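You operate a simulated robot arm through the tools that you are given. There is no shell and no other tool. Be economical: measure what you need, move in short steps, check, and stop when the job is done.

You run a simulated robot arm. Do the job below in one go: nothing can be reset, and whatever is moved stays where it is left.

TASK
Take the pink cloth on the table top next to the stand and put it away on the top of the grey bench. Take the cream filter and leave it on the top of tank fifty-seven beside its hose. Take the motor on the bench above the drawer and put it away in the open carton on the grey bench. Put the yellow hose end on top of the white carton on the wooden table with the long grey block. Fetch the green block and set it in the low brown carton. Take the steel cup and put it on the yellow board. Close the front flap of the kit carton. Do these in any order. Set down upright: cream filter, motor.

Only the result counts: the job must be done as asked and must still hold three seconds after the hand-in. Knocking over, shifting, dropping, spilling or breaking anything else fails it. Flat cloth is picked up by pressing the open fingertips on it (5 to 10 N) and closing them slowly along it; thin cloth reads only 2 to 8 mm in the jaws.

THE ROBOT
A 5-joint arm with a two-finger parallel gripper on a trunk, on a base that drives. Base frame: it is fixed to the floor where the robot stands at the start and does not move with it; the origin is under the middle of the robot, x ahead of it, y to its left, z up; the surface under the hand at the start is at about z = 0.76. Readings come in m, rad, newtons and seconds.
It reaches about 1.134 m from its shoulder. Its first joint turns from -2.601 to 2.601 rad. Places, roughly: cream filter [0.5, 0.25, 0.75]; front flap of the kit carton [-13.6, 5.1, 1.1]; green block (4x9x4 cm) [-11.8, -5.2, 0.9]; low brown carton (30x22 cm) [-13.74, -3.72, 0.7]; motor [-13.75, -4, 0.75]; open carton on the grey bench (21x38 cm) [-6.64, -5.46, 0.86]; pink cloth (8x11x3 cm) [0.5, 0, 0.8]; steel cup (8x8x8 cm) [-5.1, -5.6, 0.9]; top of tank fifty-seven beside its hose (15x15 cm) [-3.72, -1.84, 0.32]; top of the grey bench [-6.1, -5.6, 0.8]; white carton [-11.5, -5.5, 1]; yellow board (28x20x1 cm) [-5.3, -5.8, 0.9]; yellow hose end (6x6x8 cm) [-12.2, -5.2, 0.9]. Payload 1.57 kg.
Tool frame: the origin (TCP) lies between the finger pads and is the grasp point; the fingertips stand 0.03 m ahead of it; z points along the fingers, y is the line along which they close. The gripper opens to 0.11 m. The fingers are 0.024 m wide and 0.012 m thick; the gripper's body (0.048 by 0.112 m) begins 0.078 m behind the TCP.
Orientation is told as [roll, pitch, yaw] about the base's x, y, z axes, in that order, counted from this pose: with the fingers straight down and closing along the base's y, the tool's x points along the base's -x, its y along +y and its z along -z.

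THE INTERFACE
- The arm moves only by the tool arm_command. Its argument "moves" is a list of rows, each a list of 7 numbers: the shift along the tool's x, y, z in units of 20 mm (1.0 is 20 mm), then the turn, a rotation vector about the tool's x, y, z in units of 4 degrees (1.0 is 4 degrees), then the finger opening in m, from 0 to 0.11. In form: [[dx, dy, dz, ax, ay, az, fingers], ...]. A call has 1 to 20 rows; each row shifts and turns the commanded pose from where the row before left it, along the tool's axes as they then stand. A call with a number of a shift or a turn outside -1 to 1 is refused whole. Each row takes 0.2 s and may step no farther than 0.05 m and 0.15 rad from the row before; otherwise, or with a gripper value out of range, the whole call is refused. Where a pose cannot be reached the arm comes as near as it can. A force on the tool above 40 N (or 10 N above the force at the start of the call, whichever is more), or a blocked arm, ends the call early, and 0.2 s more pass. Each finger travels about 0.153 m/s and halts on what it meets, pressing with about 40 N; the grip force reading is that of the motor and also rises with nothing between the fingers. The clock runs only during rows and for 0.2 s after the last one: add rows that do not move to give the fingers time. The reply holds the time, the measured pose of the TCP, the force on the tool along the base axes, the opening and the grip force, in the units named above and with some noise, with the torque about the TCP (base axes, N m) and any sound that the robot's microphone picked up.
- Cameras (640 x 400 px; columns grow to the right, rows downward): "scene" is now at [0.0226, 0.1581, 1.7231]; the picture's right is [-0.40, -0.92, 0.00], its down [-0.75, 0.32, -0.58] and it looks along [0.53, -0.23, -0.81] (base axes); focal length 250 px, centre (320, 200). "wrist" rides on the gripper at [0.07, 0.016, -0.141] in the tool frame; the picture's right is [-0.23, 0.97, 0.00], its down [-0.86, -0.20, -0.48] and it looks along [-0.47, -0.11, 0.88] (tool axes); focal length 222 px, centre (320, 200). There is no depth. A picture from a camera that has moved, and an enlarged one, comes with that camera's place and axes in the base frame and with its lens.
- capture(camera): a new picture of that camera. The clock stands still meanwhile.
- move_column(by): slides the trunk up (or, below 0, down) by that many m; the arm and the scene camera ride with it, the base frame stays. It gives what a move gives, with no picture.
- roll_base(legs): drives the robot by 1 to 6 legs, each [ahead, turn to the left] in m and rad, along the robot's own axes; the way and the turn of a leg run together, so that a leg with both is an arc; at most 1.5 m and 3.142 rad a leg. The arm and the cameras ride along, it lands a little off, and it stops where it bumps. It gives what a move gives.
- turn_head(pan, tilt): turns the head with the scene camera to pan (to the left, within 2.705 rad either way) and tilt (down, from -0.506 to 1.204), counted from straight ahead of the robot. It gives what a move gives.
- zoom(camera, box): a new picture of the part [left, top, right, bottom] of that camera's present view, enlarged. The clock stands still meanwhile.
- sign_off(): hands the job in; it is judged then, once.

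Work in short steps. Places have to be worked out from the pictures, the camera data and where the tool is seen: move nearer, look again, correct. Check each grasp and each placing, and mend what went wrong. You have 196 turns and 166 pictures in all, those below and enlarged ones among them. Open the gripper and draw the arm clear of the work before you hand the job in, unless the task says otherwise; then end with one line.

The tools are called after "Emit:" as a command line: name --pt "numbers of a row" for each row, then --argument value for the rest, lists and objects as JSON in quotes. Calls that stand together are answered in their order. arm_command: Moves the arm, as the interface text tells. Its arguments: {"type":"object","properties":{"moves":{"type":"array","items":{"type":"array","items":{"type":"number"}}}},"required":["moves"]} The other tools are called the same way: move_column (by) slides the trunk up or down; roll_base (legs) drives the base; turn_head (pan, tilt) turns the head that bears the scene camera; capture (camera) takes a picture; zoom (camera, box) takes an enlarged picture of a part of a camera's view; sign_off () hands the job in.

At the start:

```text
time_s: 0.0
tcp_pos: [0.664, -0.1364, 1.0186]
tcp_rot: [-0.001, 0.0, -0.021]
force: [0.1, 0.2, 0.3]
torque: [0.02, 0.0, -0.01]
gripper_width: 0.1099
grasp_force: 0.1
trunk travel left (down, up): [-0.751, 0.219]
robot x, y, heading: [0.0019, 0.0163, -0.007]
head pan, tilt: [-0.408, 0.953]
```

scene: 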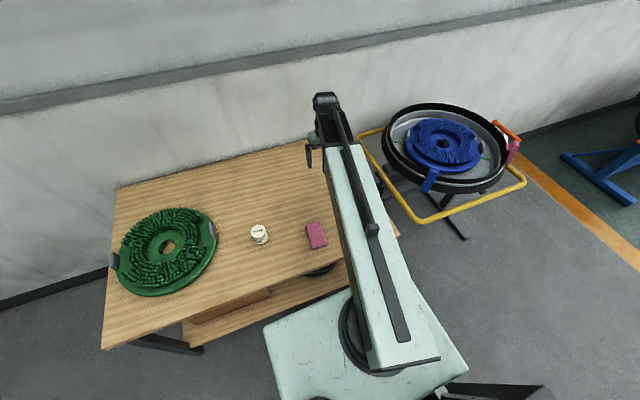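
wrist: 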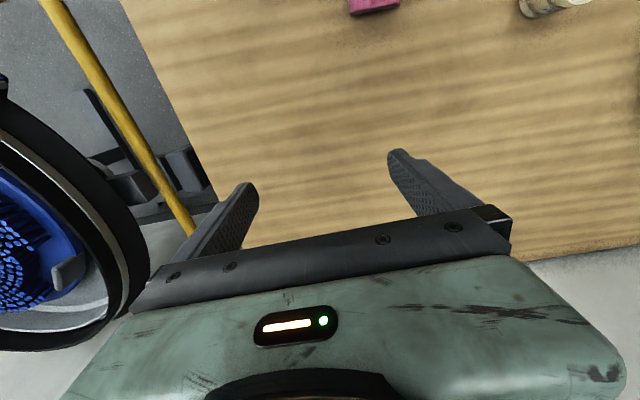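

The filter and cloth sit on the wooden table; I'll zoom in on both before planning the grasps.

Emit:
zoom --camera "scene" --box '[220, 200, 360, 287]'

Emit:
turn_head --pan 0 --tilt 0.9

```text
4.57 times, centred on (290, 244) of scene
camera zoom: at [0.0226, 0.1581, 1.7231], right [-0.4, -0.92, 0.0], down [-0.75, 0.32, -0.58], along [0.53, -0.23, -0.81], focal length 1143 px, centre (457, 1)
```

zoom: 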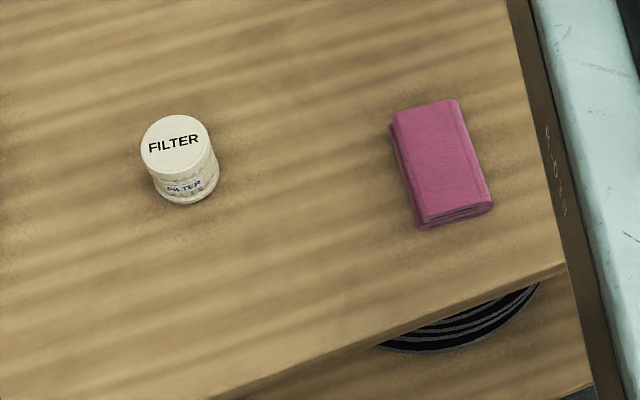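

```text
time_s: 0.9
tcp_pos: [0.664, -0.1378, 1.0191]
tcp_rot: [0.001, 0.001, -0.018]
force: [-0.5, 0.7, -0.2]
torque: [-0.02, 0.01, 0.0]
gripper_width: 0.1099
grasp_force: 0.0
trunk travel left (down, up): [-0.751, 0.219]
robot x, y, heading: [0.0048, 0.012, 0.001]
head pan, tilt: [0.0, 0.901]
```

The filter is at about (0.56, 0.20) and about 6 cm wide. I'll move the open hand above it and check with the wrist camera.

Emit:
arm_command --pt "0.3 1 0.1 0 0 0 0.11" --pt "0.3 1 0.1 0 0 0 0.11" --pt "0.3 1 0.1 0 0 0 0.11" --pt "0.3 1 0.1 0 0 0 0.11" --pt "0.3 1 0.1 0 0 0 0.11" --pt "0.3 1 0.1 0 0 0 0.11" --pt "0.3 1 0.1 0 0 0 0.11" --pt "0.3 1 0.1 0 0 0 0.11" --pt "0.3 1 0.1 0 0 0 0.11" --pt "0.3 1 0.1 0 0 0 0.11" --pt "0.3 1 0.1 0 0 0 0.11" --pt "0.3 1 0.1 0 0 0 0.11" --pt "0.3 1 0.1 0 0 0 0.11" --pt "0.3 1 0.1 0 0 0 0.11" --pt "0.3 1 0.1 0 0 0 0.11" --pt "0.3 1 0.1 0 0 0 0.11" --pt "0.3 0.9 0.1 0 0 0 0.11"

Emit:
capture --camera "wrist"

Emit:
capture --camera "scene"

```text
time_s: 4.5
tcp_pos: [0.5685, 0.2021, 1.0184]
tcp_rot: [-0.001, 0.001, -0.019]
force: [0.0, 0.0, 0.5]
torque: [0.01, 0.0, 0.03]
gripper_width: 0.11
grasp_force: 0.1
out of reach, approached as far as the arm can: row 2, 5, 8, 10, 12, 14, 16
trunk travel left (down, up): [-0.751, 0.219]
robot x, y, heading: [-0.0013, 0.0173, 0.0]
head pan, tilt: [0.0, 0.901]
```

```text
162 pictures are left
camera wrist: at [0.4991, 0.2212, 1.1584], right [0.25, 0.97, 0.0], down [0.85, -0.22, 0.48], along [0.46, -0.12, -0.88], focal length 222 px, centre (320, 200)
```

wrist: 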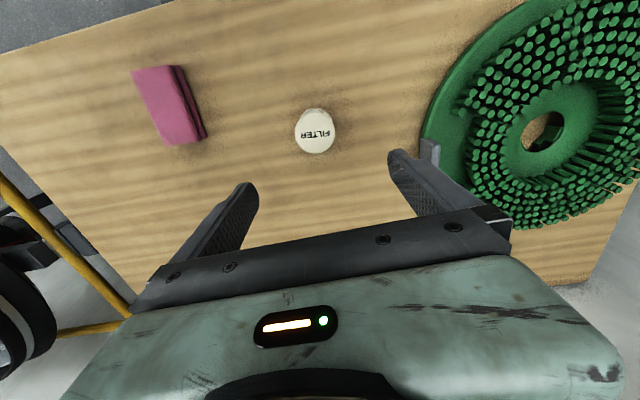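

```text
161 pictures are left
camera scene: at [0.0315, 0.187, 1.7269], right [0.0, -1.0, 0.0], down [-0.78, 0.0, -0.62], along [0.62, 0.0, -0.78], focal length 250 px, centre (320, 200)
```

scene: 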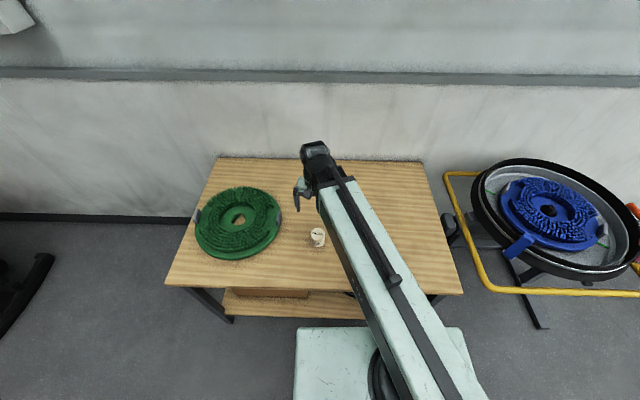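

The filter is right under the hand, at about (0.565, 0.197). The arm couldn't drop in z at this range, so I'll lower the trunk instead.

Emit:
move_column --by -0.12

Emit:
capture --camera "wrist"

```text
time_s: 6.0
tcp_pos: [0.5666, 0.2028, 0.8983]
tcp_rot: [0.0, 0.001, -0.02]
force: [-0.5, 0.4, 0.1]
torque: [-0.02, -0.01, 0.04]
gripper_width: 0.1103
grasp_force: 0.0
trunk travel left (down, up): [-0.631, 0.339]
robot x, y, heading: [-0.0025, 0.0178, 0.0]
head pan, tilt: [0.0, 0.901]
```

```text
160 pictures are left
camera wrist: at [0.4992, 0.221, 1.0384], right [0.25, 0.97, 0.0], down [0.85, -0.22, 0.48], along [0.46, -0.12, -0.88], focal length 222 px, centre (320, 200)
```

wrist: 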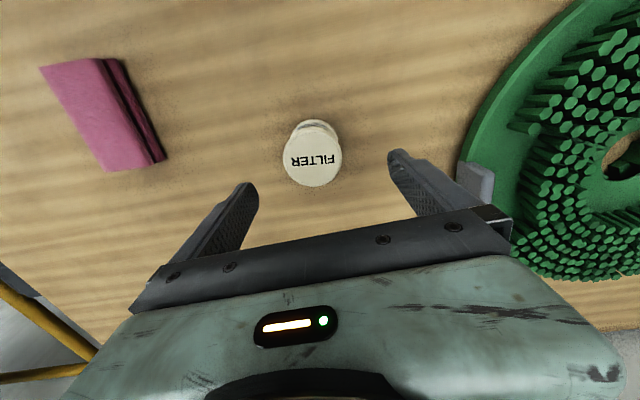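

The filter top is at about (0.567, 0.196), between the fingers. I'll lower the trunk around it and then close.

Emit:
arm_command --pt "0 -0.3 0 0 0 0 0.11"

Emit:
move_column --by -0.097

Emit:
capture --camera "wrist"

```text
time_s: 6.4
tcp_pos: [0.5668, 0.1964, 0.8978]
tcp_rot: [0.0, 0.001, -0.018]
force: [-0.2, -0.7, 0.1]
torque: [-0.01, -0.02, -0.02]
gripper_width: 0.1102
grasp_force: 0.1
trunk travel left (down, up): [-0.631, 0.339]
robot x, y, heading: [-0.0018, 0.0184, 0.0]
head pan, tilt: [0.0, 0.901]
```

```text
time_s: 7.7
tcp_pos: [0.5673, 0.1967, 0.8013]
tcp_rot: [0.0, -0.001, -0.02]
force: [0.4, -0.1, -0.4]
torque: [0.0, 0.01, 0.01]
gripper_width: 0.1102
grasp_force: 0.1
trunk travel left (down, up): [-0.534, 0.436]
robot x, y, heading: [0.0021, 0.0165, -0.0]
head pan, tilt: [0.0, 0.901]
```

```text
159 pictures are left
camera wrist: at [0.4984, 0.2152, 0.9414], right [0.25, 0.97, 0.0], down [0.85, -0.22, 0.48], along [0.46, -0.12, -0.88], focal length 222 px, centre (320, 200)
```

wrist: 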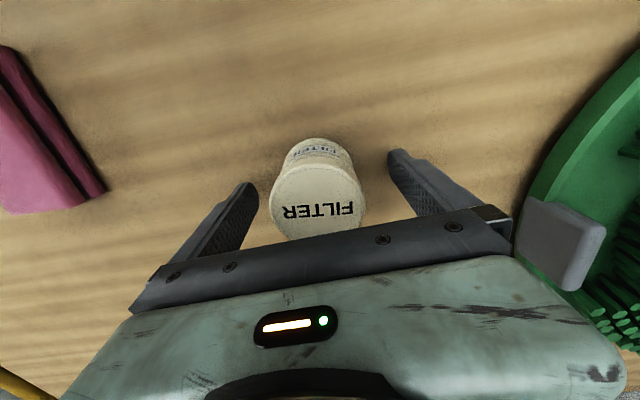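

The filter is centred between the fingers, so I'll close on it.

Emit:
arm_command --pt "0 0 0 0 0 0 0.08" --pt "0 0 0 0 0 0 0.065" --pt "0 0 0 0 0 0 0.05" --pt "0 0 0 0 0 0 0.045" --pt "0 0 0 0 0 0 0.045"

```text
time_s: 8.9
tcp_pos: [0.5667, 0.1975, 0.8015]
tcp_rot: [0.0, 0.0, -0.021]
force: [-0.4, -0.2, 0.0]
torque: [0.01, -0.02, 0.0]
gripper_width: 0.058
grasp_force: 40.2
trunk travel left (down, up): [-0.534, 0.436]
robot x, y, heading: [-0.001, 0.0176, 0.001]
head pan, tilt: [0.0, 0.901]
```

Gripped at 58 mm wide. I'll lift with the trunk, then look behind with the head before driving.

Emit:
move_column --by 0.2

Emit:
turn_head --pan 2.6 --tilt 0.35

Emit:
capture --camera "scene"

Emit:
turn_head --pan -2.6 --tilt 0.35

Emit:
capture --camera "scene"

Emit:
turn_head --pan -1.4 --tilt 0.35

Emit:
capture --camera "scene"

```text
time_s: 11.1
tcp_pos: [0.5674, 0.1964, 1.0022]
tcp_rot: [0.0, 0.0, -0.02]
force: [-1.0, -0.2, -0.5]
torque: [0.02, 0.02, 0.01]
gripper_width: 0.0576
grasp_force: 39.5
trunk travel left (down, up): [-0.734, 0.236]
robot x, y, heading: [0.0027, 0.0131, 0.0]
head pan, tilt: [0.0, 0.901]
```

```text
time_s: 13.4
tcp_pos: [0.5659, 0.1965, 1.0011]
tcp_rot: [0.0, -0.001, -0.019]
force: [-0.3, 0.0, -0.6]
torque: [-0.01, 0.03, -0.03]
gripper_width: 0.058
grasp_force: 40.1
trunk travel left (down, up): [-0.734, 0.236]
robot x, y, heading: [0.0017, 0.0152, 0.0]
head pan, tilt: [2.601, 0.351]
```

```text
158 pictures are left
camera scene: at [-0.1238, 0.2349, 1.7574], right [0.51, 0.86, 0.0], down [0.29, -0.18, -0.94], along [-0.81, 0.48, -0.34], focal length 250 px, centre (320, 200)
```

scene: 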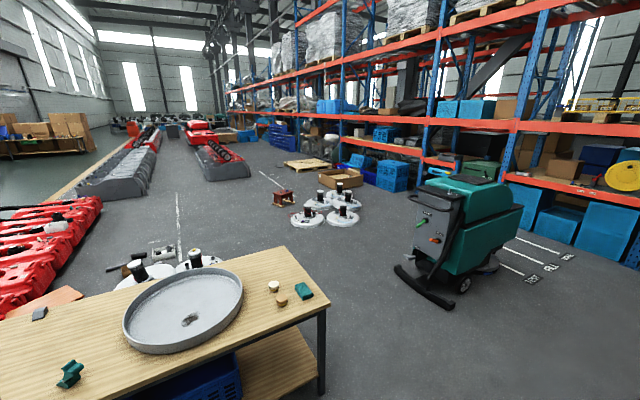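

```text
time_s: 17.4
tcp_pos: [0.5664, 0.1975, 1.0011]
tcp_rot: [0.0, 0.001, -0.02]
force: [0.1, -0.5, 0.5]
torque: [-0.02, 0.01, -0.02]
gripper_width: 0.0576
grasp_force: 39.8
trunk travel left (down, up): [-0.734, 0.236]
robot x, y, heading: [0.0019, 0.0139, -0.006]
head pan, tilt: [-2.601, 0.351]
```

```text
157 pictures are left
camera scene: at [-0.1237, 0.1389, 1.7574], right [-0.52, 0.86, 0.0], down [0.29, 0.18, -0.94], along [-0.8, -0.48, -0.34], focal length 250 px, centre (320, 200)
```

scene: 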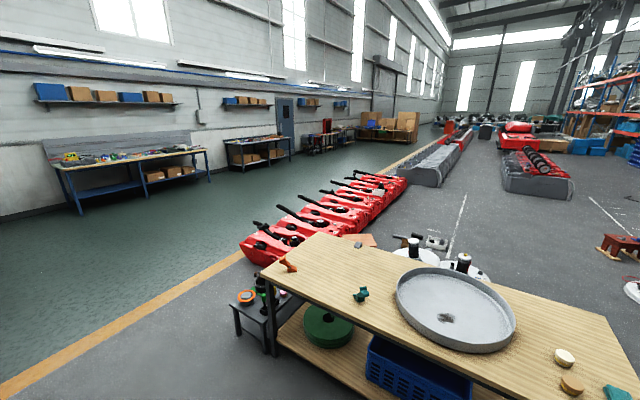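

```text
time_s: 18.9
tcp_pos: [0.5665, 0.1971, 1.0012]
tcp_rot: [0.001, 0.001, -0.02]
force: [-0.5, -0.9, -0.4]
torque: [0.01, 0.01, -0.03]
gripper_width: 0.058
grasp_force: 40.3
trunk travel left (down, up): [-0.734, 0.236]
robot x, y, heading: [0.0011, 0.0147, -0.006]
head pan, tilt: [-1.4, 0.351]
```

```text
156 pictures are left
camera scene: at [-0.0281, 0.0952, 1.7574], right [-0.99, -0.17, 0.0], down [-0.06, 0.34, -0.94], along [0.16, -0.93, -0.34], focal length 250 px, centre (320, 200)
```

scene: 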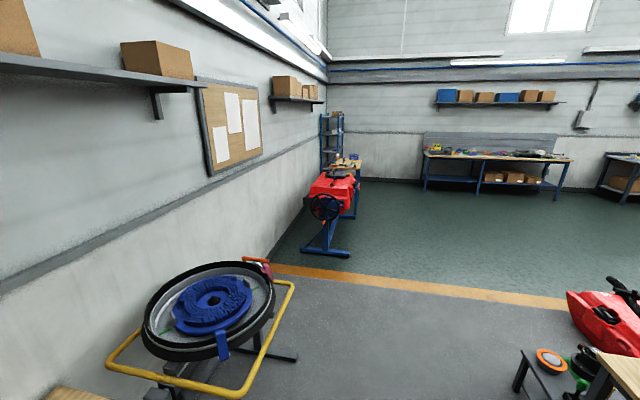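

There's a long table behind (x about −1.1 to −1.75) and the row of red tanks beyond it. I want to know the robot's footprint, so I'll look down beside it.

Emit:
turn_head --pan -0.9 --tilt 1.2

Emit:
capture --camera "scene"

Emit:
turn_head --pan -2.3 --tilt 1.1

Emit:
capture --camera "scene"

```text
time_s: 20.0
tcp_pos: [0.5665, 0.1968, 1.0012]
tcp_rot: [-0.001, 0.0, -0.02]
force: [0.2, -0.4, -0.7]
torque: [0.02, 0.0, 0.02]
gripper_width: 0.058
grasp_force: 39.9
trunk travel left (down, up): [-0.734, 0.236]
robot x, y, heading: [0.0042, 0.0158, 0.0]
head pan, tilt: [-0.901, 1.201]
```

```text
155 pictures are left
camera scene: at [-0.0092, 0.1431, 1.6901], right [-0.78, -0.62, 0.0], down [-0.58, 0.73, -0.36], along [0.23, -0.28, -0.93], focal length 250 px, centre (320, 200)
```

scene: 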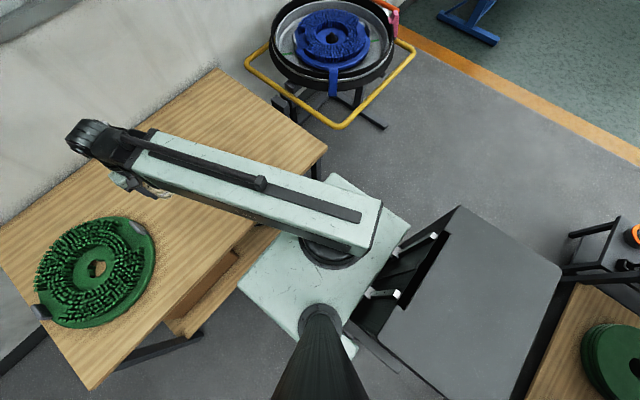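

```text
time_s: 21.6
tcp_pos: [0.568, 0.1968, 1.0014]
tcp_rot: [-0.001, 0.001, -0.019]
force: [-0.8, 0.5, -0.8]
torque: [-0.01, 0.0, -0.01]
gripper_width: 0.0578
grasp_force: 39.7
trunk travel left (down, up): [-0.734, 0.236]
robot x, y, heading: [-0.0008, 0.0157, -0.0]
head pan, tilt: [-2.3, 1.1]
```

```text
154 pictures are left
camera scene: at [-0.086, 0.1398, 1.6961], right [-0.75, 0.67, 0.0], down [0.59, 0.67, -0.45], along [-0.3, -0.34, -0.89], focal length 250 px, centre (320, 200)
```

scene: 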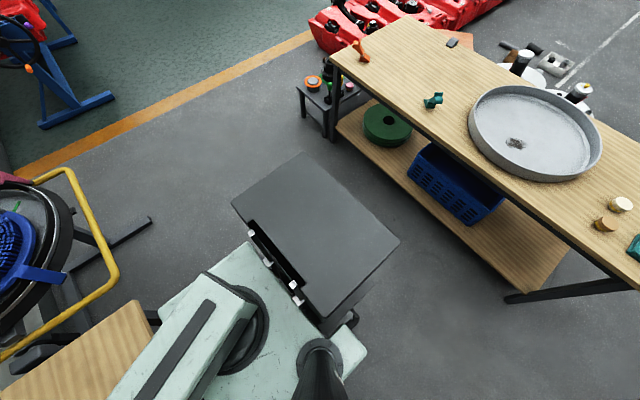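

The robot has a box on its back, so I'll keep about 0.65 m clear when turning. I'll back off, turn right, and drive between the tables to about (−0.35, −1.9).

Emit:
roll_base --legs '[[-0.3, 0], [0, -1.571], [1.0, 0], [0.9, 0]]'

Emit:
turn_head --pan -1.0 --tilt 0.6

Emit:
capture --camera "scene"

```text
time_s: 36.6
tcp_pos: [-0.1815, -2.4448, 1.0009]
tcp_rot: [0.0, 0.0, -1.611]
force: [-0.3, -0.4, -0.2]
torque: [0.0, 0.01, -0.01]
gripper_width: 0.0572
grasp_force: 39.9
trunk travel left (down, up): [-0.734, 0.236]
robot x, y, heading: [-0.353, -1.8735, -1.591]
head pan, tilt: [-2.3, 1.1]
```

```text
time_s: 38.0
tcp_pos: [-0.1807, -2.4434, 1.0016]
tcp_rot: [0.001, 0.0, -1.611]
force: [-1.3, -0.4, 0.0]
torque: [0.01, 0.02, -0.04]
gripper_width: 0.057
grasp_force: 40.3
trunk travel left (down, up): [-0.734, 0.236]
robot x, y, heading: [-0.3556, -1.8723, -1.593]
head pan, tilt: [-1.0, 0.6]
```

```text
153 pictures are left
camera scene: at [-0.2551, -1.8775, 1.7346], right [-0.52, 0.85, 0.0], down [0.48, 0.3, -0.82], along [-0.7, -0.43, -0.57], focal length 250 px, centre (320, 200)
```

scene: 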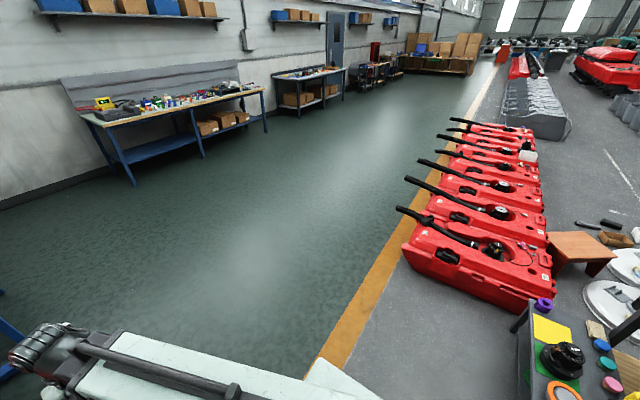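

The green floor is open and the tank row is on the right. I'll drive diagonally across and then west along the row.

Emit:
roll_base --legs '[[0, -0.765], [1.5, 0], [0, -0.785], [1.2, 0], [1.0, 0]]'

Emit:
turn_head --pan -1.5 --tilt 0.75

Emit:
capture --camera "scene"

```text
time_s: 60.1
tcp_pos: [-4.2152, -2.9675, 1.0005]
tcp_rot: [0.002, -0.001, 3.077]
force: [-0.7, 0.2, -0.3]
torque: [0.02, -0.01, 0.0]
gripper_width: 0.0569
grasp_force: 40.6
trunk travel left (down, up): [-0.734, 0.236]
robot x, y, heading: [-3.6412, -2.8143, 3.098]
head pan, tilt: [-1.0, 0.6]
```

```text
time_s: 61.1
tcp_pos: [-4.2145, -2.9676, 1.0006]
tcp_rot: [0.0, -0.001, 3.074]
force: [0.0, -0.3, -0.5]
torque: [-0.01, 0.01, 0.02]
gripper_width: 0.057
grasp_force: 40.3
trunk travel left (down, up): [-0.734, 0.236]
robot x, y, heading: [-3.6378, -2.8112, 3.099]
head pan, tilt: [-1.499, 0.75]
```

```text
152 pictures are left
camera scene: at [-3.6049, -2.9019, 1.7218], right [1.0, 0.03, 0.0], down [0.02, -0.68, -0.73], along [-0.02, 0.73, -0.68], focal length 250 px, centre (320, 200)
```

scene: 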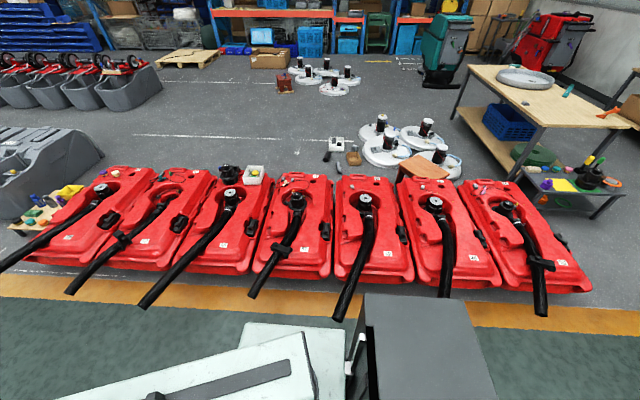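

The tanks carry number labels. Zooming to find tank 57.

Emit:
zoom --camera "scene" --box '[180, 160, 420, 310]'

Emit:
zoom --camera "scene" --box '[250, 220, 340, 276]'

```text
2.67 times, centred on (300, 235) of scene
camera zoom: at [-3.6049, -2.9019, 1.7218], right [1.0, 0.03, 0.0], down [0.02, -0.68, -0.73], along [-0.02, 0.73, -0.68], focal length 666 px, centre (373, 107)
```

zoom: 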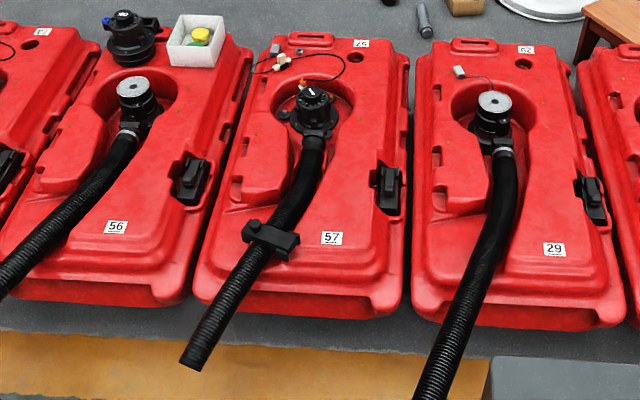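

```text
7.11 times, centred on (295, 248) of scene
camera zoom: at [-3.6049, -2.9019, 1.7218], right [1.0, 0.03, 0.0], down [0.02, -0.68, -0.73], along [-0.02, 0.73, -0.68], focal length 1777 px, centre (498, -141)
```

zoom: 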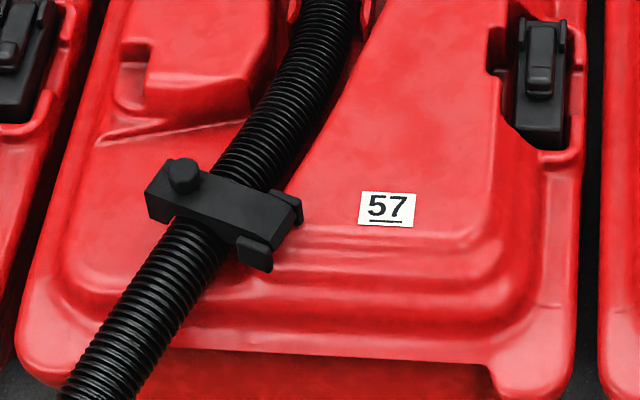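

Tank 57 is the middle one, and the target spot is the flat panel beside its label and hose, at about (−3.72, −1.84). I'll turn to face the tank without getting nearer to the hose ends.

Emit:
roll_base --legs '[[0, -1.528]]'

Emit:
turn_head --pan 0 --tilt 0.95

Emit:
capture --camera "scene"

```text
time_s: 65.2
tcp_pos: [-3.8235, -2.2481, 1.0001]
tcp_rot: [0.0, 0.001, 1.557]
force: [-0.2, -0.3, -0.9]
torque: [-0.01, -0.01, -0.01]
gripper_width: 0.057
grasp_force: 40.2
trunk travel left (down, up): [-0.734, 0.236]
robot x, y, heading: [-3.6589, -2.8107, 1.584]
head pan, tilt: [-1.499, 0.75]
```

```text
time_s: 66.8
tcp_pos: [-3.8237, -2.2476, 1.0003]
tcp_rot: [0.0, 0.0, 1.556]
force: [-0.9, 0.5, 0.3]
torque: [-0.01, 0.0, -0.04]
gripper_width: 0.0569
grasp_force: 39.9
trunk travel left (down, up): [-0.734, 0.236]
robot x, y, heading: [-3.6561, -2.8118, 1.591]
head pan, tilt: [0.0, 0.949]
```

```text
149 pictures are left
camera scene: at [-3.8257, -2.7876, 1.7063], right [1.0, 0.02, 0.0], down [0.01, -0.81, -0.58], along [-0.01, 0.58, -0.81], focal length 250 px, centre (320, 200)
```

scene: 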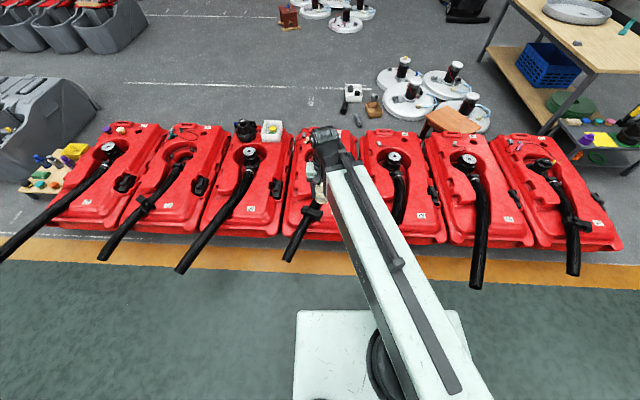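

The arm's reach is about right from here. I'll extend over the tank at the present height, then spin the jaws to close along y so the fingers stay clear of the hose.

Emit:
arm_command --pt "-1 -0.25 0 0 0 0 0.045" --pt "-1 -0.25 0 0 0 0 0.045" --pt "-1 -0.25 0 0 0 0 0.045" --pt "-1 -0.25 0 0 0 0 0.045" --pt "-1 -0.25 0 0 0 0 0.045" --pt "-1 -0.25 0 0 0 0 0.045" --pt "-1 -0.25 0 0 0 0 0.045" --pt "-1 -0.25 0 0 0 0 0.045" --pt "-1 -0.25 0 0 0 0 0.045" --pt "-1 -0.25 0 0 0 0 0.045" --pt "-1 -0.25 0 0 0 0 0.045" --pt "-1 -0.25 0 0 0 0 0.045" --pt "-1 -0.25 0 0 0 0 0.045" --pt "-1 -0.25 0 0 0 0 0.045" --pt "-1 -0.25 0 0 0 0 0.045" --pt "-1 -0.25 0 0 0 0 0.045" --pt "-1 -0.25 0 0 0 0 0.045" --pt "-1 -0.25 0 0 0 0 0.045" --pt "-1 -0.25 0 0 0 0 0.045" --pt "-1 -0.25 0 0 0 0 0.045"

Emit:
arm_command --pt "0 0 0 0 0 -1 0.045" --pt "0 0 0 0 0 -1 0.045" --pt "0 0 0 0 0 -1 0.045" --pt "0 0 0 0 0 -1 0.045" --pt "0 0 0 0 0 -1 0.045" --pt "0 0 0 0 0 -1 0.045" --pt "0 0 0 0 0 -1 0.045" --pt "0 0 0 0 0 -1 0.045" --pt "0 0 0 0 0 -1 0.045" --pt "0 0 0 0 0 -1 0.045" --pt "0 0 0 0 0 -1 0.045" --pt "0 0 0 0 0 -1 0.045" --pt "0 0 0 0 0 -1 0.045" --pt "0 0 0 0 0 -1 0.045" --pt "0 0 0 0 0 -1 0.045" --pt "0 0 0 0 0 -1 0.045" --pt "0 0 0 0 0 -1 0.045" --pt "0 0 0 0 0 -1 0.045" --pt "0 0 0 0 0 -1 0.045" --pt "0 0 0 0 0 -1 0.045"

Emit:
capture --camera "wrist"

Emit:
capture --camera "scene"

```text
time_s: 71.0
tcp_pos: [-3.7158, -1.8692, 1.001]
tcp_rot: [-0.002, -0.002, 1.557]
force: [0.1, 0.0, 0.0]
torque: [0.01, 0.0, 0.0]
gripper_width: 0.057
grasp_force: 40.2
out of reach, approached as far as the arm can: row 20
trunk travel left (down, up): [-0.734, 0.236]
robot x, y, heading: [-3.6516, -2.8149, 1.597]
head pan, tilt: [0.0, 0.949]
```

```text
time_s: 75.2
tcp_pos: [-3.715, -1.8702, 1.0007]
tcp_rot: [0.0, -0.001, 2.952]
force: [0.0, -0.4, -0.5]
torque: [0.01, 0.03, -0.05]
gripper_width: 0.0569
grasp_force: 39.5
trunk travel left (down, up): [-0.734, 0.236]
robot x, y, heading: [-3.6525, -2.8118, 1.592]
head pan, tilt: [0.0, 0.949]
```

```text
148 pictures are left
camera wrist: at [-3.6495, -1.8982, 1.1413], right [-0.41, -0.91, 0.0], down [-0.8, 0.36, 0.48], along [-0.44, 0.19, -0.88], focal length 222 px, centre (320, 200)
```

wrist: 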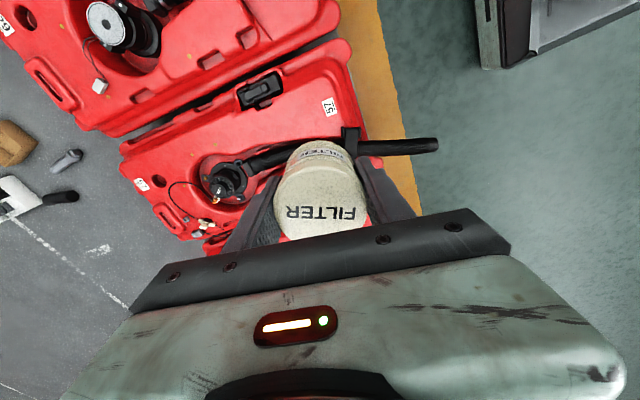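

```text
147 pictures are left
camera scene: at [-3.8257, -2.7875, 1.7063], right [1.0, 0.02, 0.0], down [0.01, -0.81, -0.58], along [-0.01, 0.58, -0.81], focal length 250 px, centre (320, 200)
```

scene: 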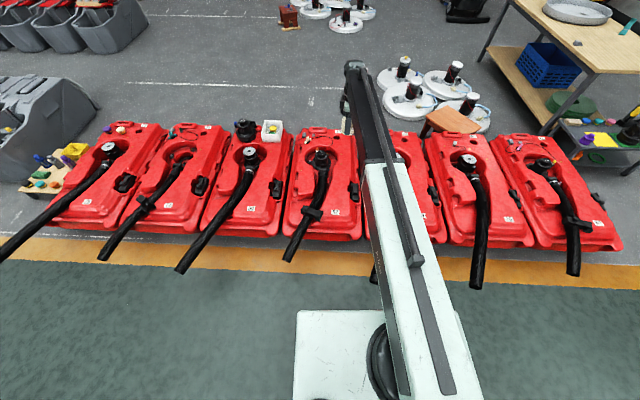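

The label is at about (−3.735, −1.885) and the hose is at x ≈ −3.85, so the spot (−3.72, −1.845) is clear. I'll nudge the base 3 cm ahead, finish the spin, and lower the trunk part way.

Emit:
roll_base --legs '[[0.03, 0]]'

Emit:
arm_command --pt "0 0 0 0 0 -1 0.045" --pt "0 0 0 0 0 -1 0.045" --pt "0 0 0 0 0 -0.5 0.045"

Emit:
move_column --by -0.5

Emit:
capture --camera "wrist"

Emit:
capture --camera "scene"

```text
time_s: 76.0
tcp_pos: [-3.7166, -1.8396, 0.9991]
tcp_rot: [0.0, 0.001, 2.953]
force: [-0.3, 0.3, -0.7]
torque: [0.03, 0.01, -0.01]
gripper_width: 0.0572
grasp_force: 40.2
trunk travel left (down, up): [-0.734, 0.236]
robot x, y, heading: [-3.6536, -2.7819, 1.587]
head pan, tilt: [0.0, 0.949]
```

```text
time_s: 76.8
tcp_pos: [-3.7161, -1.8384, 1.001]
tcp_rot: [0.001, 0.0, 3.128]
force: [-0.1, -0.3, -0.5]
torque: [-0.04, 0.0, -0.03]
gripper_width: 0.0573
grasp_force: 39.7
trunk travel left (down, up): [-0.734, 0.236]
robot x, y, heading: [-3.6575, -2.7846, 1.592]
head pan, tilt: [0.0, 0.949]
```

```text
refused: -0.5 is not a number from -0.4 to 0.4
```

```text
146 pictures are left
camera wrist: at [-3.6459, -1.8554, 1.1413], right [-0.24, -0.97, 0.0], down [-0.85, 0.21, 0.48], along [-0.46, 0.11, -0.88], focal length 222 px, centre (320, 200)
```

wrist: 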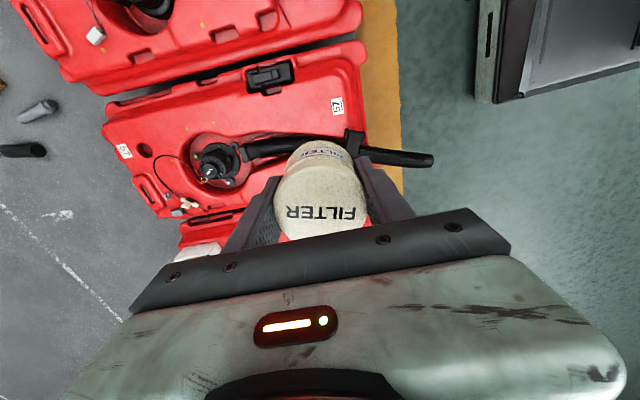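

```text
145 pictures are left
camera scene: at [-3.8263, -2.757, 1.7063], right [1.0, 0.02, 0.0], down [0.01, -0.81, -0.58], along [-0.01, 0.58, -0.81], focal length 250 px, centre (320, 200)
```

scene: 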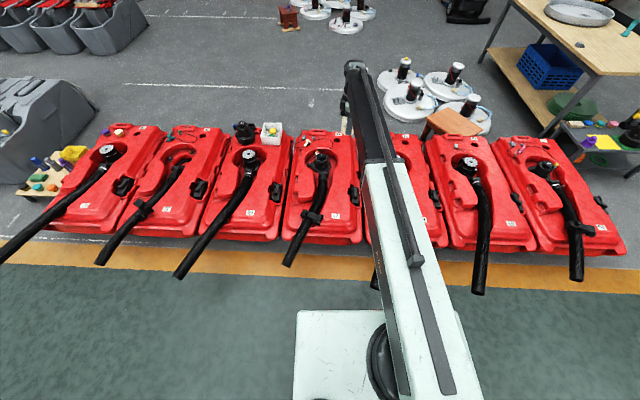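

Column steps are limited to 0.4, so I'll lower in two stages and check the height with a picture.

Emit:
move_column --by -0.4

Emit:
move_column --by -0.12

Emit:
capture --camera "wrist"

Emit:
capture --camera "scene"

```text
time_s: 80.6
tcp_pos: [-3.717, -1.8391, 0.601]
tcp_rot: [0.0, 0.001, 3.127]
force: [-0.6, -0.2, -0.5]
torque: [-0.01, 0.01, 0.01]
gripper_width: 0.0568
grasp_force: 40.3
trunk travel left (down, up): [-0.334, 0.636]
robot x, y, heading: [-3.6579, -2.7826, 1.59]
head pan, tilt: [0.0, 0.949]
```

```text
time_s: 82.1
tcp_pos: [-3.7162, -1.8392, 0.482]
tcp_rot: [0.0, -0.001, 3.128]
force: [-0.3, 0.3, -1.1]
torque: [0.0, 0.0, -0.01]
gripper_width: 0.0569
grasp_force: 39.3
trunk travel left (down, up): [-0.214, 0.756]
robot x, y, heading: [-3.6579, -2.7829, 1.591]
head pan, tilt: [0.0, 0.949]
```

```text
144 pictures are left
camera wrist: at [-3.6459, -1.8556, 0.6213], right [-0.24, -0.97, 0.0], down [-0.85, 0.21, 0.48], along [-0.46, 0.12, -0.88], focal length 222 px, centre (320, 200)
```

wrist: 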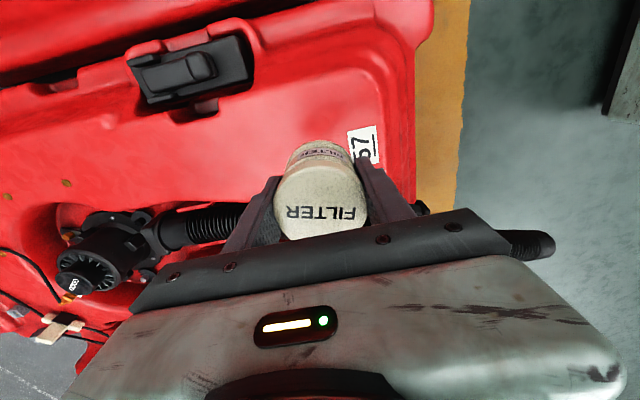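

```text
143 pictures are left
camera scene: at [-3.8263, -2.7571, 1.1863], right [1.0, 0.02, 0.0], down [0.01, -0.81, -0.58], along [-0.01, 0.58, -0.81], focal length 250 px, centre (320, 200)
```

scene: 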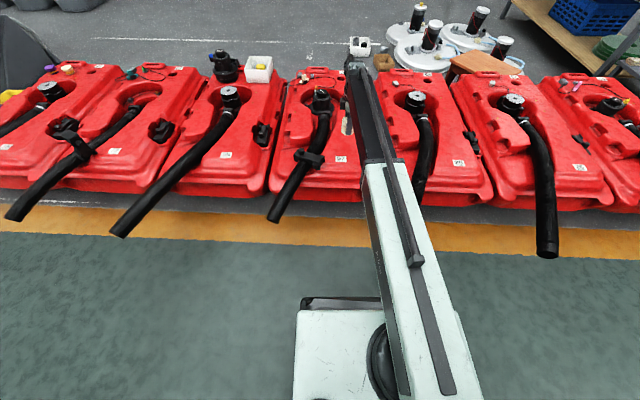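

The spot beneath is a flat red panel beside the label. I'll lower to just above it, then creep down with the arm until contact.

Emit:
move_column --by -0.095

Emit:
arm_command --pt "0 0 0.2 0 0 0 0.045" --pt "0 0 0.2 0 0 0 0.045" --pt "0 0 0.2 0 0 0 0.045" --pt "0 0 0.15 0 0 0 0.045" --pt "0 0 0.15 0 0 0 0.045"

Emit:
capture --camera "wrist"

```text
time_s: 83.4
tcp_pos: [-3.7172, -1.8397, 0.3859]
tcp_rot: [0.0, 0.001, 3.129]
force: [0.3, 0.2, -0.1]
torque: [-0.01, 0.04, 0.01]
gripper_width: 0.0569
grasp_force: 40.0
trunk travel left (down, up): [-0.119, 0.851]
robot x, y, heading: [-3.6606, -2.7801, 1.586]
head pan, tilt: [0.0, 0.949]
```

```text
time_s: 84.6
tcp_pos: [-3.7169, -1.8382, 0.3867]
tcp_rot: [0.0, 0.0, 3.126]
force: [-0.3, -0.7, -0.1]
torque: [-0.02, -0.04, -0.02]
gripper_width: 0.057
grasp_force: 40.4
out of reach, approached as far as the arm can: row 1, 2, 3, 4, 5
trunk travel left (down, up): [-0.119, 0.851]
robot x, y, heading: [-3.6589, -2.7817, 1.59]
head pan, tilt: [0.0, 0.949]
```

```text
142 pictures are left
camera wrist: at [-3.6459, -1.8556, 0.5263], right [-0.24, -0.97, 0.0], down [-0.85, 0.21, 0.48], along [-0.46, 0.12, -0.88], focal length 222 px, centre (320, 200)
```

wrist: 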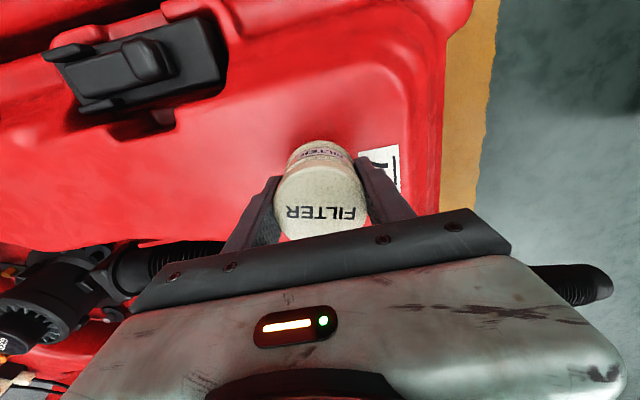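

The arm is at its own lower limit, so I'll creep down with the trunk and watch the force.

Emit:
move_column --by -0.02

Emit:
move_column --by -0.006

Emit:
capture --camera "wrist"

```text
time_s: 85.3
tcp_pos: [-3.7153, -1.8398, 0.365]
tcp_rot: [0.001, -0.002, 3.127]
force: [0.5, 0.3, -0.9]
torque: [0.02, -0.03, 0.0]
gripper_width: 0.0569
grasp_force: 39.3
trunk travel left (down, up): [-0.099, 0.871]
robot x, y, heading: [-3.6584, -2.7838, 1.588]
head pan, tilt: [0.0, 0.949]
```

```text
time_s: 85.8
tcp_pos: [-3.7157, -1.8387, 0.3616]
tcp_rot: [-0.003, -0.001, 3.127]
force: [0.1, 1.7, 14.3]
torque: [0.03, 0.02, 0.01]
gripper_width: 0.0569
grasp_force: 39.9
trunk travel left (down, up): [-0.093, 0.877]
robot x, y, heading: [-3.6563, -2.7818, 1.594]
head pan, tilt: [0.0, 0.949]
```

```text
141 pictures are left
camera wrist: at [-3.6458, -1.856, 0.5017], right [-0.24, -0.97, 0.0], down [-0.85, 0.21, 0.48], along [-0.46, 0.12, -0.88], focal length 222 px, centre (320, 200)
```

wrist: 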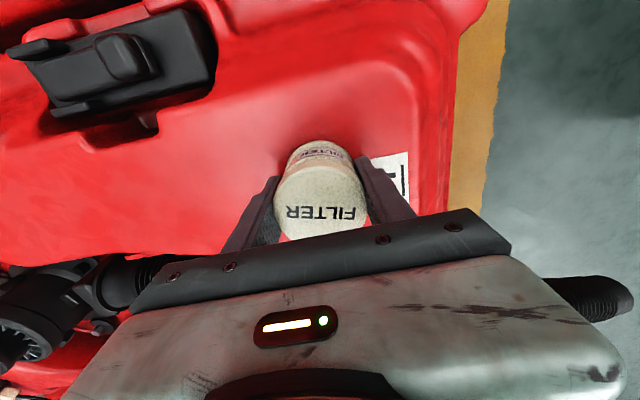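

Contact, with 14 N upward. I'll release by opening slowly to about 85 mm and then raise.

Emit:
arm_command --pt "0 0 0 0 0 0 0.06" --pt "0 0 0 0 0 0 0.07" --pt "0 0 0 0 0 0 0.085" --pt "0 0 0 0 0 0 0.085"

Emit:
move_column --by 0.2

Emit:
capture --camera "wrist"

```text
time_s: 86.8
tcp_pos: [-3.7166, -1.8393, 0.3591]
tcp_rot: [-0.001, 0.001, 3.128]
force: [0.2, 0.1, 0.3]
torque: [-0.02, 0.0, 0.01]
gripper_width: 0.085
grasp_force: 0.1
trunk travel left (down, up): [-0.093, 0.877]
robot x, y, heading: [-3.6597, -2.7829, 1.591]
head pan, tilt: [0.0, 0.949]
```

```text
time_s: 89.0
tcp_pos: [-3.7159, -1.8393, 0.5608]
tcp_rot: [0.001, -0.002, 3.128]
force: [0.1, 0.0, -0.1]
torque: [-0.01, -0.02, 0.0]
gripper_width: 0.0851
grasp_force: 0.0
trunk travel left (down, up): [-0.293, 0.677]
robot x, y, heading: [-3.6565, -2.7837, 1.591]
head pan, tilt: [0.0, 0.949]
```

```text
140 pictures are left
camera wrist: at [-3.6459, -1.8556, 0.7003], right [-0.24, -0.97, 0.0], down [-0.85, 0.21, 0.48], along [-0.46, 0.12, -0.88], focal length 222 px, centre (320, 200)
```

wrist: 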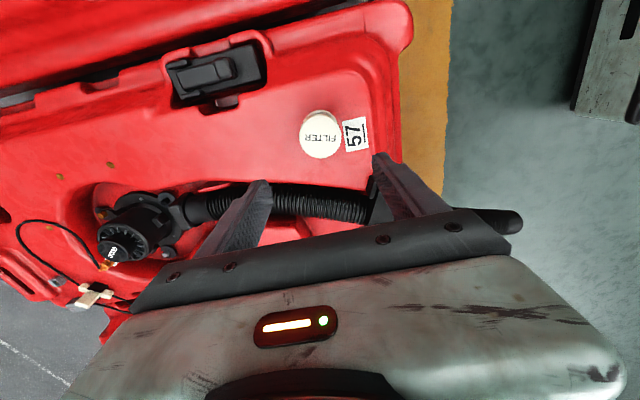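

The filter stands upright on tank 57 beside its label. I'll raise, retract the arm and spin the hand for the cloth's orientation, which is turned about −11°.

Emit:
move_column --by 0.4

Emit:
arm_command --pt "0 1 0 0 0 0 0.11" --pt "0 1 0 0 0 0 0.11" --pt "0 1 0 0 0 0 0.11" --pt "0 1 0 0 0 0 0.11" --pt "0 1 0 0 0 0 0.11" --pt "0 1 0 0 0 0 0.11" --pt "0 1 0 0 0 0 0.11" --pt "0 1 0 0 0 0 0.11" --pt "0 1 0 0 0 0 0.11" --pt "0 1 0 0 0 0 0.11" --pt "0 1 0 0 0 0 0.11" --pt "0 1 0 0 0 0 0.11" --pt "0 1 0 0 0 0 0.11" --pt "0 1 0 0 0 0 0.11" --pt "0 1 0 0 0 0 0.11" --pt "0 1 0 0 0 0 0.11"

Emit:
arm_command --pt "0 0 0 0 0 1 0.11" --pt "0 0 0 0 0 1 0.11" --pt "0 0 0 0 0 1 0.11" --pt "0 0 0 0 0 1 0.11" --pt "0 0 0 0 0 1 0.11" --pt "0 0 0 0 0 1 0.11" --pt "0 0 0 0 0 1 0.11" --pt "0 0 0 0 0 1 0.11" --pt "0 0 0 0 0 1 0.11" --pt "0 0 0 0 0 1 0.11" --pt "0 0 0 0 0 1 0.11" --pt "0 0 0 0 0 1 0.11" --pt "0 0 0 0 0 1 0.11" --pt "0 0 0 0 0 1 0.11" --pt "0 0 0 0 0 1 0.11" --pt "0 0 0 0 0 1 0.11" --pt "0 0 0 0 0 1 0.11" --pt "0 0 0 0 0 1 0.11" --pt "0 0 0 0 0 1 0.11" --pt "0 0 0 0 0 1 0.11"

Emit:
roll_base --legs '[[-0.35, 0], [0, -1.58], [1.15, 0], [1.0, 0]]'

```text
time_s: 92.8
tcp_pos: [-3.7155, -1.8393, 0.9594]
tcp_rot: [0.0, 0.0, 3.126]
force: [-0.2, 1.0, -0.5]
torque: [0.03, 0.03, 0.0]
gripper_width: 0.0852
grasp_force: 0.0
trunk travel left (down, up): [-0.693, 0.277]
robot x, y, heading: [-3.6543, -2.786, 1.586]
head pan, tilt: [0.0, 0.949]
```

```text
time_s: 96.2
tcp_pos: [-3.7218, -2.161, 0.9604]
tcp_rot: [0.001, -0.001, 3.126]
force: [-0.5, 0.3, -0.1]
torque: [0.0, 0.03, 0.01]
gripper_width: 0.11
grasp_force: 0.1
trunk travel left (down, up): [-0.693, 0.277]
robot x, y, heading: [-3.6569, -2.7848, 1.587]
head pan, tilt: [0.0, 0.949]
```

```text
time_s: 100.5
tcp_pos: [-3.7211, -2.1599, 0.9601]
tcp_rot: [-0.002, 0.001, 1.729]
force: [0.2, -0.5, -0.6]
torque: [0.01, 0.01, -0.04]
gripper_width: 0.1099
grasp_force: 0.2
trunk travel left (down, up): [-0.693, 0.277]
robot x, y, heading: [-3.655, -2.7837, 1.592]
head pan, tilt: [0.0, 0.949]
```

```text
time_s: 116.8
tcp_pos: [-0.8873, -3.2075, 0.9603]
tcp_rot: [-0.001, 0.001, 0.08]
force: [-0.7, -1.4, 0.3]
torque: [0.01, -0.01, -0.02]
gripper_width: 0.1099
grasp_force: 0.0
trunk travel left (down, up): [-0.693, 0.277]
robot x, y, heading: [-1.5151, -3.2193, -0.064]
head pan, tilt: [0.0, 0.949]
```

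At (−1.5, −3.2). Next comes the diagonal back to (−0.35, −1.9), then north between the tables, then facing the wooden table.

Emit:
roll_base --legs '[[0, 0.912], [0.9, 0], [0.86, 0], [0, 0.723]]'

```text
time_s: 130.0
tcp_pos: [-0.383, -1.2673, 0.9593]
tcp_rot: [-0.002, 0.001, 1.691]
force: [0.1, 0.0, 0.7]
torque: [0.0, 0.03, 0.0]
gripper_width: 0.11
grasp_force: 0.0
trunk travel left (down, up): [-0.693, 0.277]
robot x, y, heading: [-0.3357, -1.8926, 1.544]
head pan, tilt: [0.0, 0.949]
```

Now north 1.86 m, turn right to face the table, and close in.

Emit:
roll_base --legs '[[0.93, 0], [0.93, 0], [0, -1.544], [0.22, 0]]'

Emit:
capture --camera "wrist"

Emit:
capture --camera "scene"

```text
time_s: 144.4
tcp_pos: [0.542, 0.1014, 0.9598]
tcp_rot: [0.0, 0.0, 0.216]
force: [-0.5, -0.2, -0.1]
torque: [0.01, 0.01, 0.02]
gripper_width: 0.1099
grasp_force: 0.0
trunk travel left (down, up): [-0.693, 0.277]
robot x, y, heading: [-0.0772, 0.005, 0.052]
head pan, tilt: [0.0, 0.949]
```

```text
139 pictures are left
camera wrist: at [0.4702, 0.103, 1.1001], right [0.01, 1.0, 0.0], down [0.88, -0.01, 0.48], along [0.48, -0.01, -0.88], focal length 222 px, centre (320, 200)
```

wrist: 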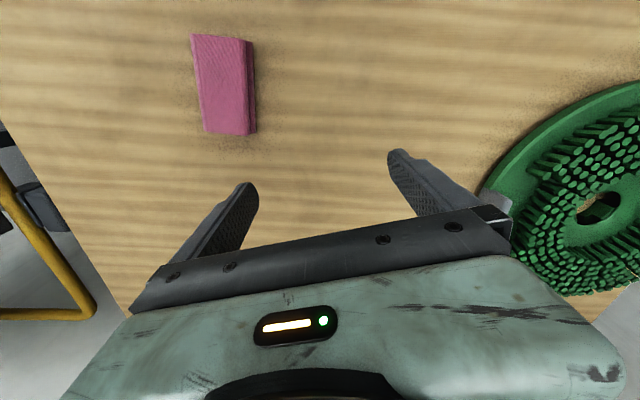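

```text
138 pictures are left
camera scene: at [-0.0594, 0.1758, 1.6653], right [0.06, -1.0, 0.0], down [-0.81, -0.05, -0.58], along [0.58, 0.03, -0.81], focal length 250 px, centre (320, 200)
```

scene: 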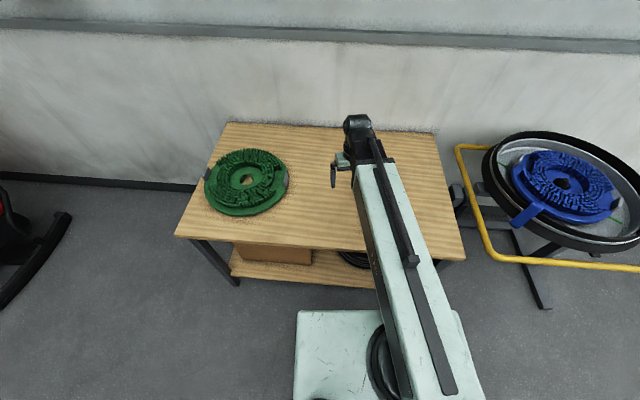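

The cloth is centred at about (0.477, −0.02), turned −8°, and about 6.5 cm across. I'll spin the jaws to match and move over it.

Emit:
arm_command --pt "0 0 0 0 0 1 0.11" --pt "0 0 0 0 0 1 0.11" --pt "0 0 0 0 0 1 0.11" --pt "0 0 0 0 0 1 0.11" --pt "0 0 0 0 0 1 0.11" --pt "0.345 -0.918 0 0 0 0 0.11" --pt "0.345 -0.918 0 0 0 0 0.11" --pt "0.345 -0.918 0 0 0 0 0.11" --pt "0.345 -0.918 0 0 0 0 0.11" --pt "0.345 -0.918 0 0 0 0 0.11" --pt "0.345 -0.918 0 0 0 0 0.11" --pt "0.345 -0.918 0 0 0 0 0.11"

Emit:
move_column --by -0.06

Emit:
capture --camera "wrist"

```text
time_s: 147.0
tcp_pos: [0.4938, -0.0195, 0.9604]
tcp_rot: [0.0, 0.0, -0.133]
force: [-0.1, -0.3, -0.1]
torque: [0.01, 0.0, -0.05]
gripper_width: 0.1101
grasp_force: 0.1
out of reach, approached as far as the arm can: row 11, 12
trunk travel left (down, up): [-0.693, 0.277]
robot x, y, heading: [-0.0817, 0.0044, 0.057]
head pan, tilt: [0.0, 0.949]
```

```text
time_s: 148.0
tcp_pos: [0.4929, -0.0206, 0.9]
tcp_rot: [0.0, 0.002, -0.132]
force: [-0.2, -0.3, -0.1]
torque: [0.01, -0.02, 0.0]
gripper_width: 0.1099
grasp_force: 0.1
trunk travel left (down, up): [-0.633, 0.337]
robot x, y, heading: [-0.0785, 0.0018, 0.059]
head pan, tilt: [0.0, 0.949]
```

```text
137 pictures are left
camera wrist: at [0.4282, 0.0061, 1.0406], right [0.35, 0.94, 0.0], down [0.82, -0.31, 0.48], along [0.45, -0.17, -0.88], focal length 222 px, centre (320, 200)
```

wrist: 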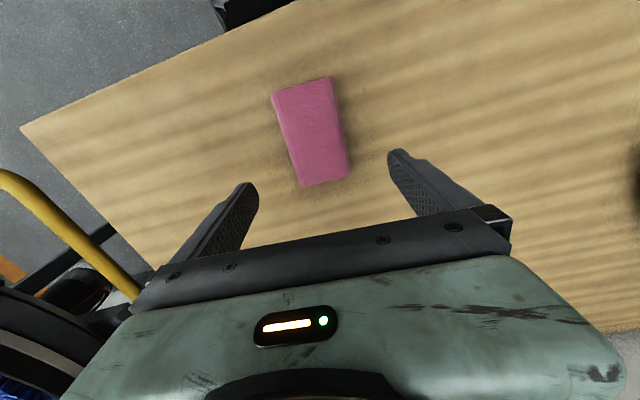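

The arm is at its minimum radius, so I'll back the base 2 cm, lower around the cloth, and check.

Emit:
roll_base --legs '[[-0.02, 0]]'

Emit:
move_column --by -0.09

Emit:
capture --camera "wrist"

```text
time_s: 148.8
tcp_pos: [0.4736, -0.0215, 0.8996]
tcp_rot: [0.0, 0.003, -0.132]
force: [0.7, 0.9, 0.9]
torque: [0.03, 0.01, -0.04]
gripper_width: 0.1098
grasp_force: 0.1
trunk travel left (down, up): [-0.633, 0.337]
robot x, y, heading: [-0.1, 0.0, 0.058]
head pan, tilt: [0.0, 0.949]
```

```text
time_s: 150.0
tcp_pos: [0.4728, -0.0209, 0.8115]
tcp_rot: [0.0, 0.002, -0.132]
force: [-0.1, -0.3, 0.0]
torque: [0.0, -0.01, -0.02]
gripper_width: 0.1102
grasp_force: 0.1
trunk travel left (down, up): [-0.543, 0.427]
robot x, y, heading: [-0.1016, 0.0015, 0.059]
head pan, tilt: [0.0, 0.949]
```

```text
136 pictures are left
camera wrist: at [0.4081, 0.0049, 0.9506], right [0.35, 0.94, 0.0], down [0.82, -0.31, 0.48], along [0.45, -0.17, -0.88], focal length 222 px, centre (320, 200)
```

wrist: 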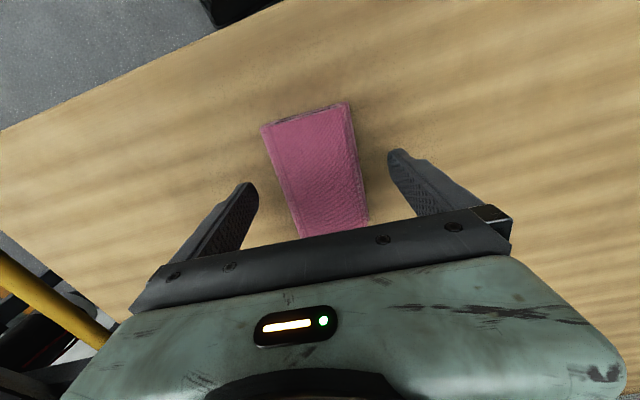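

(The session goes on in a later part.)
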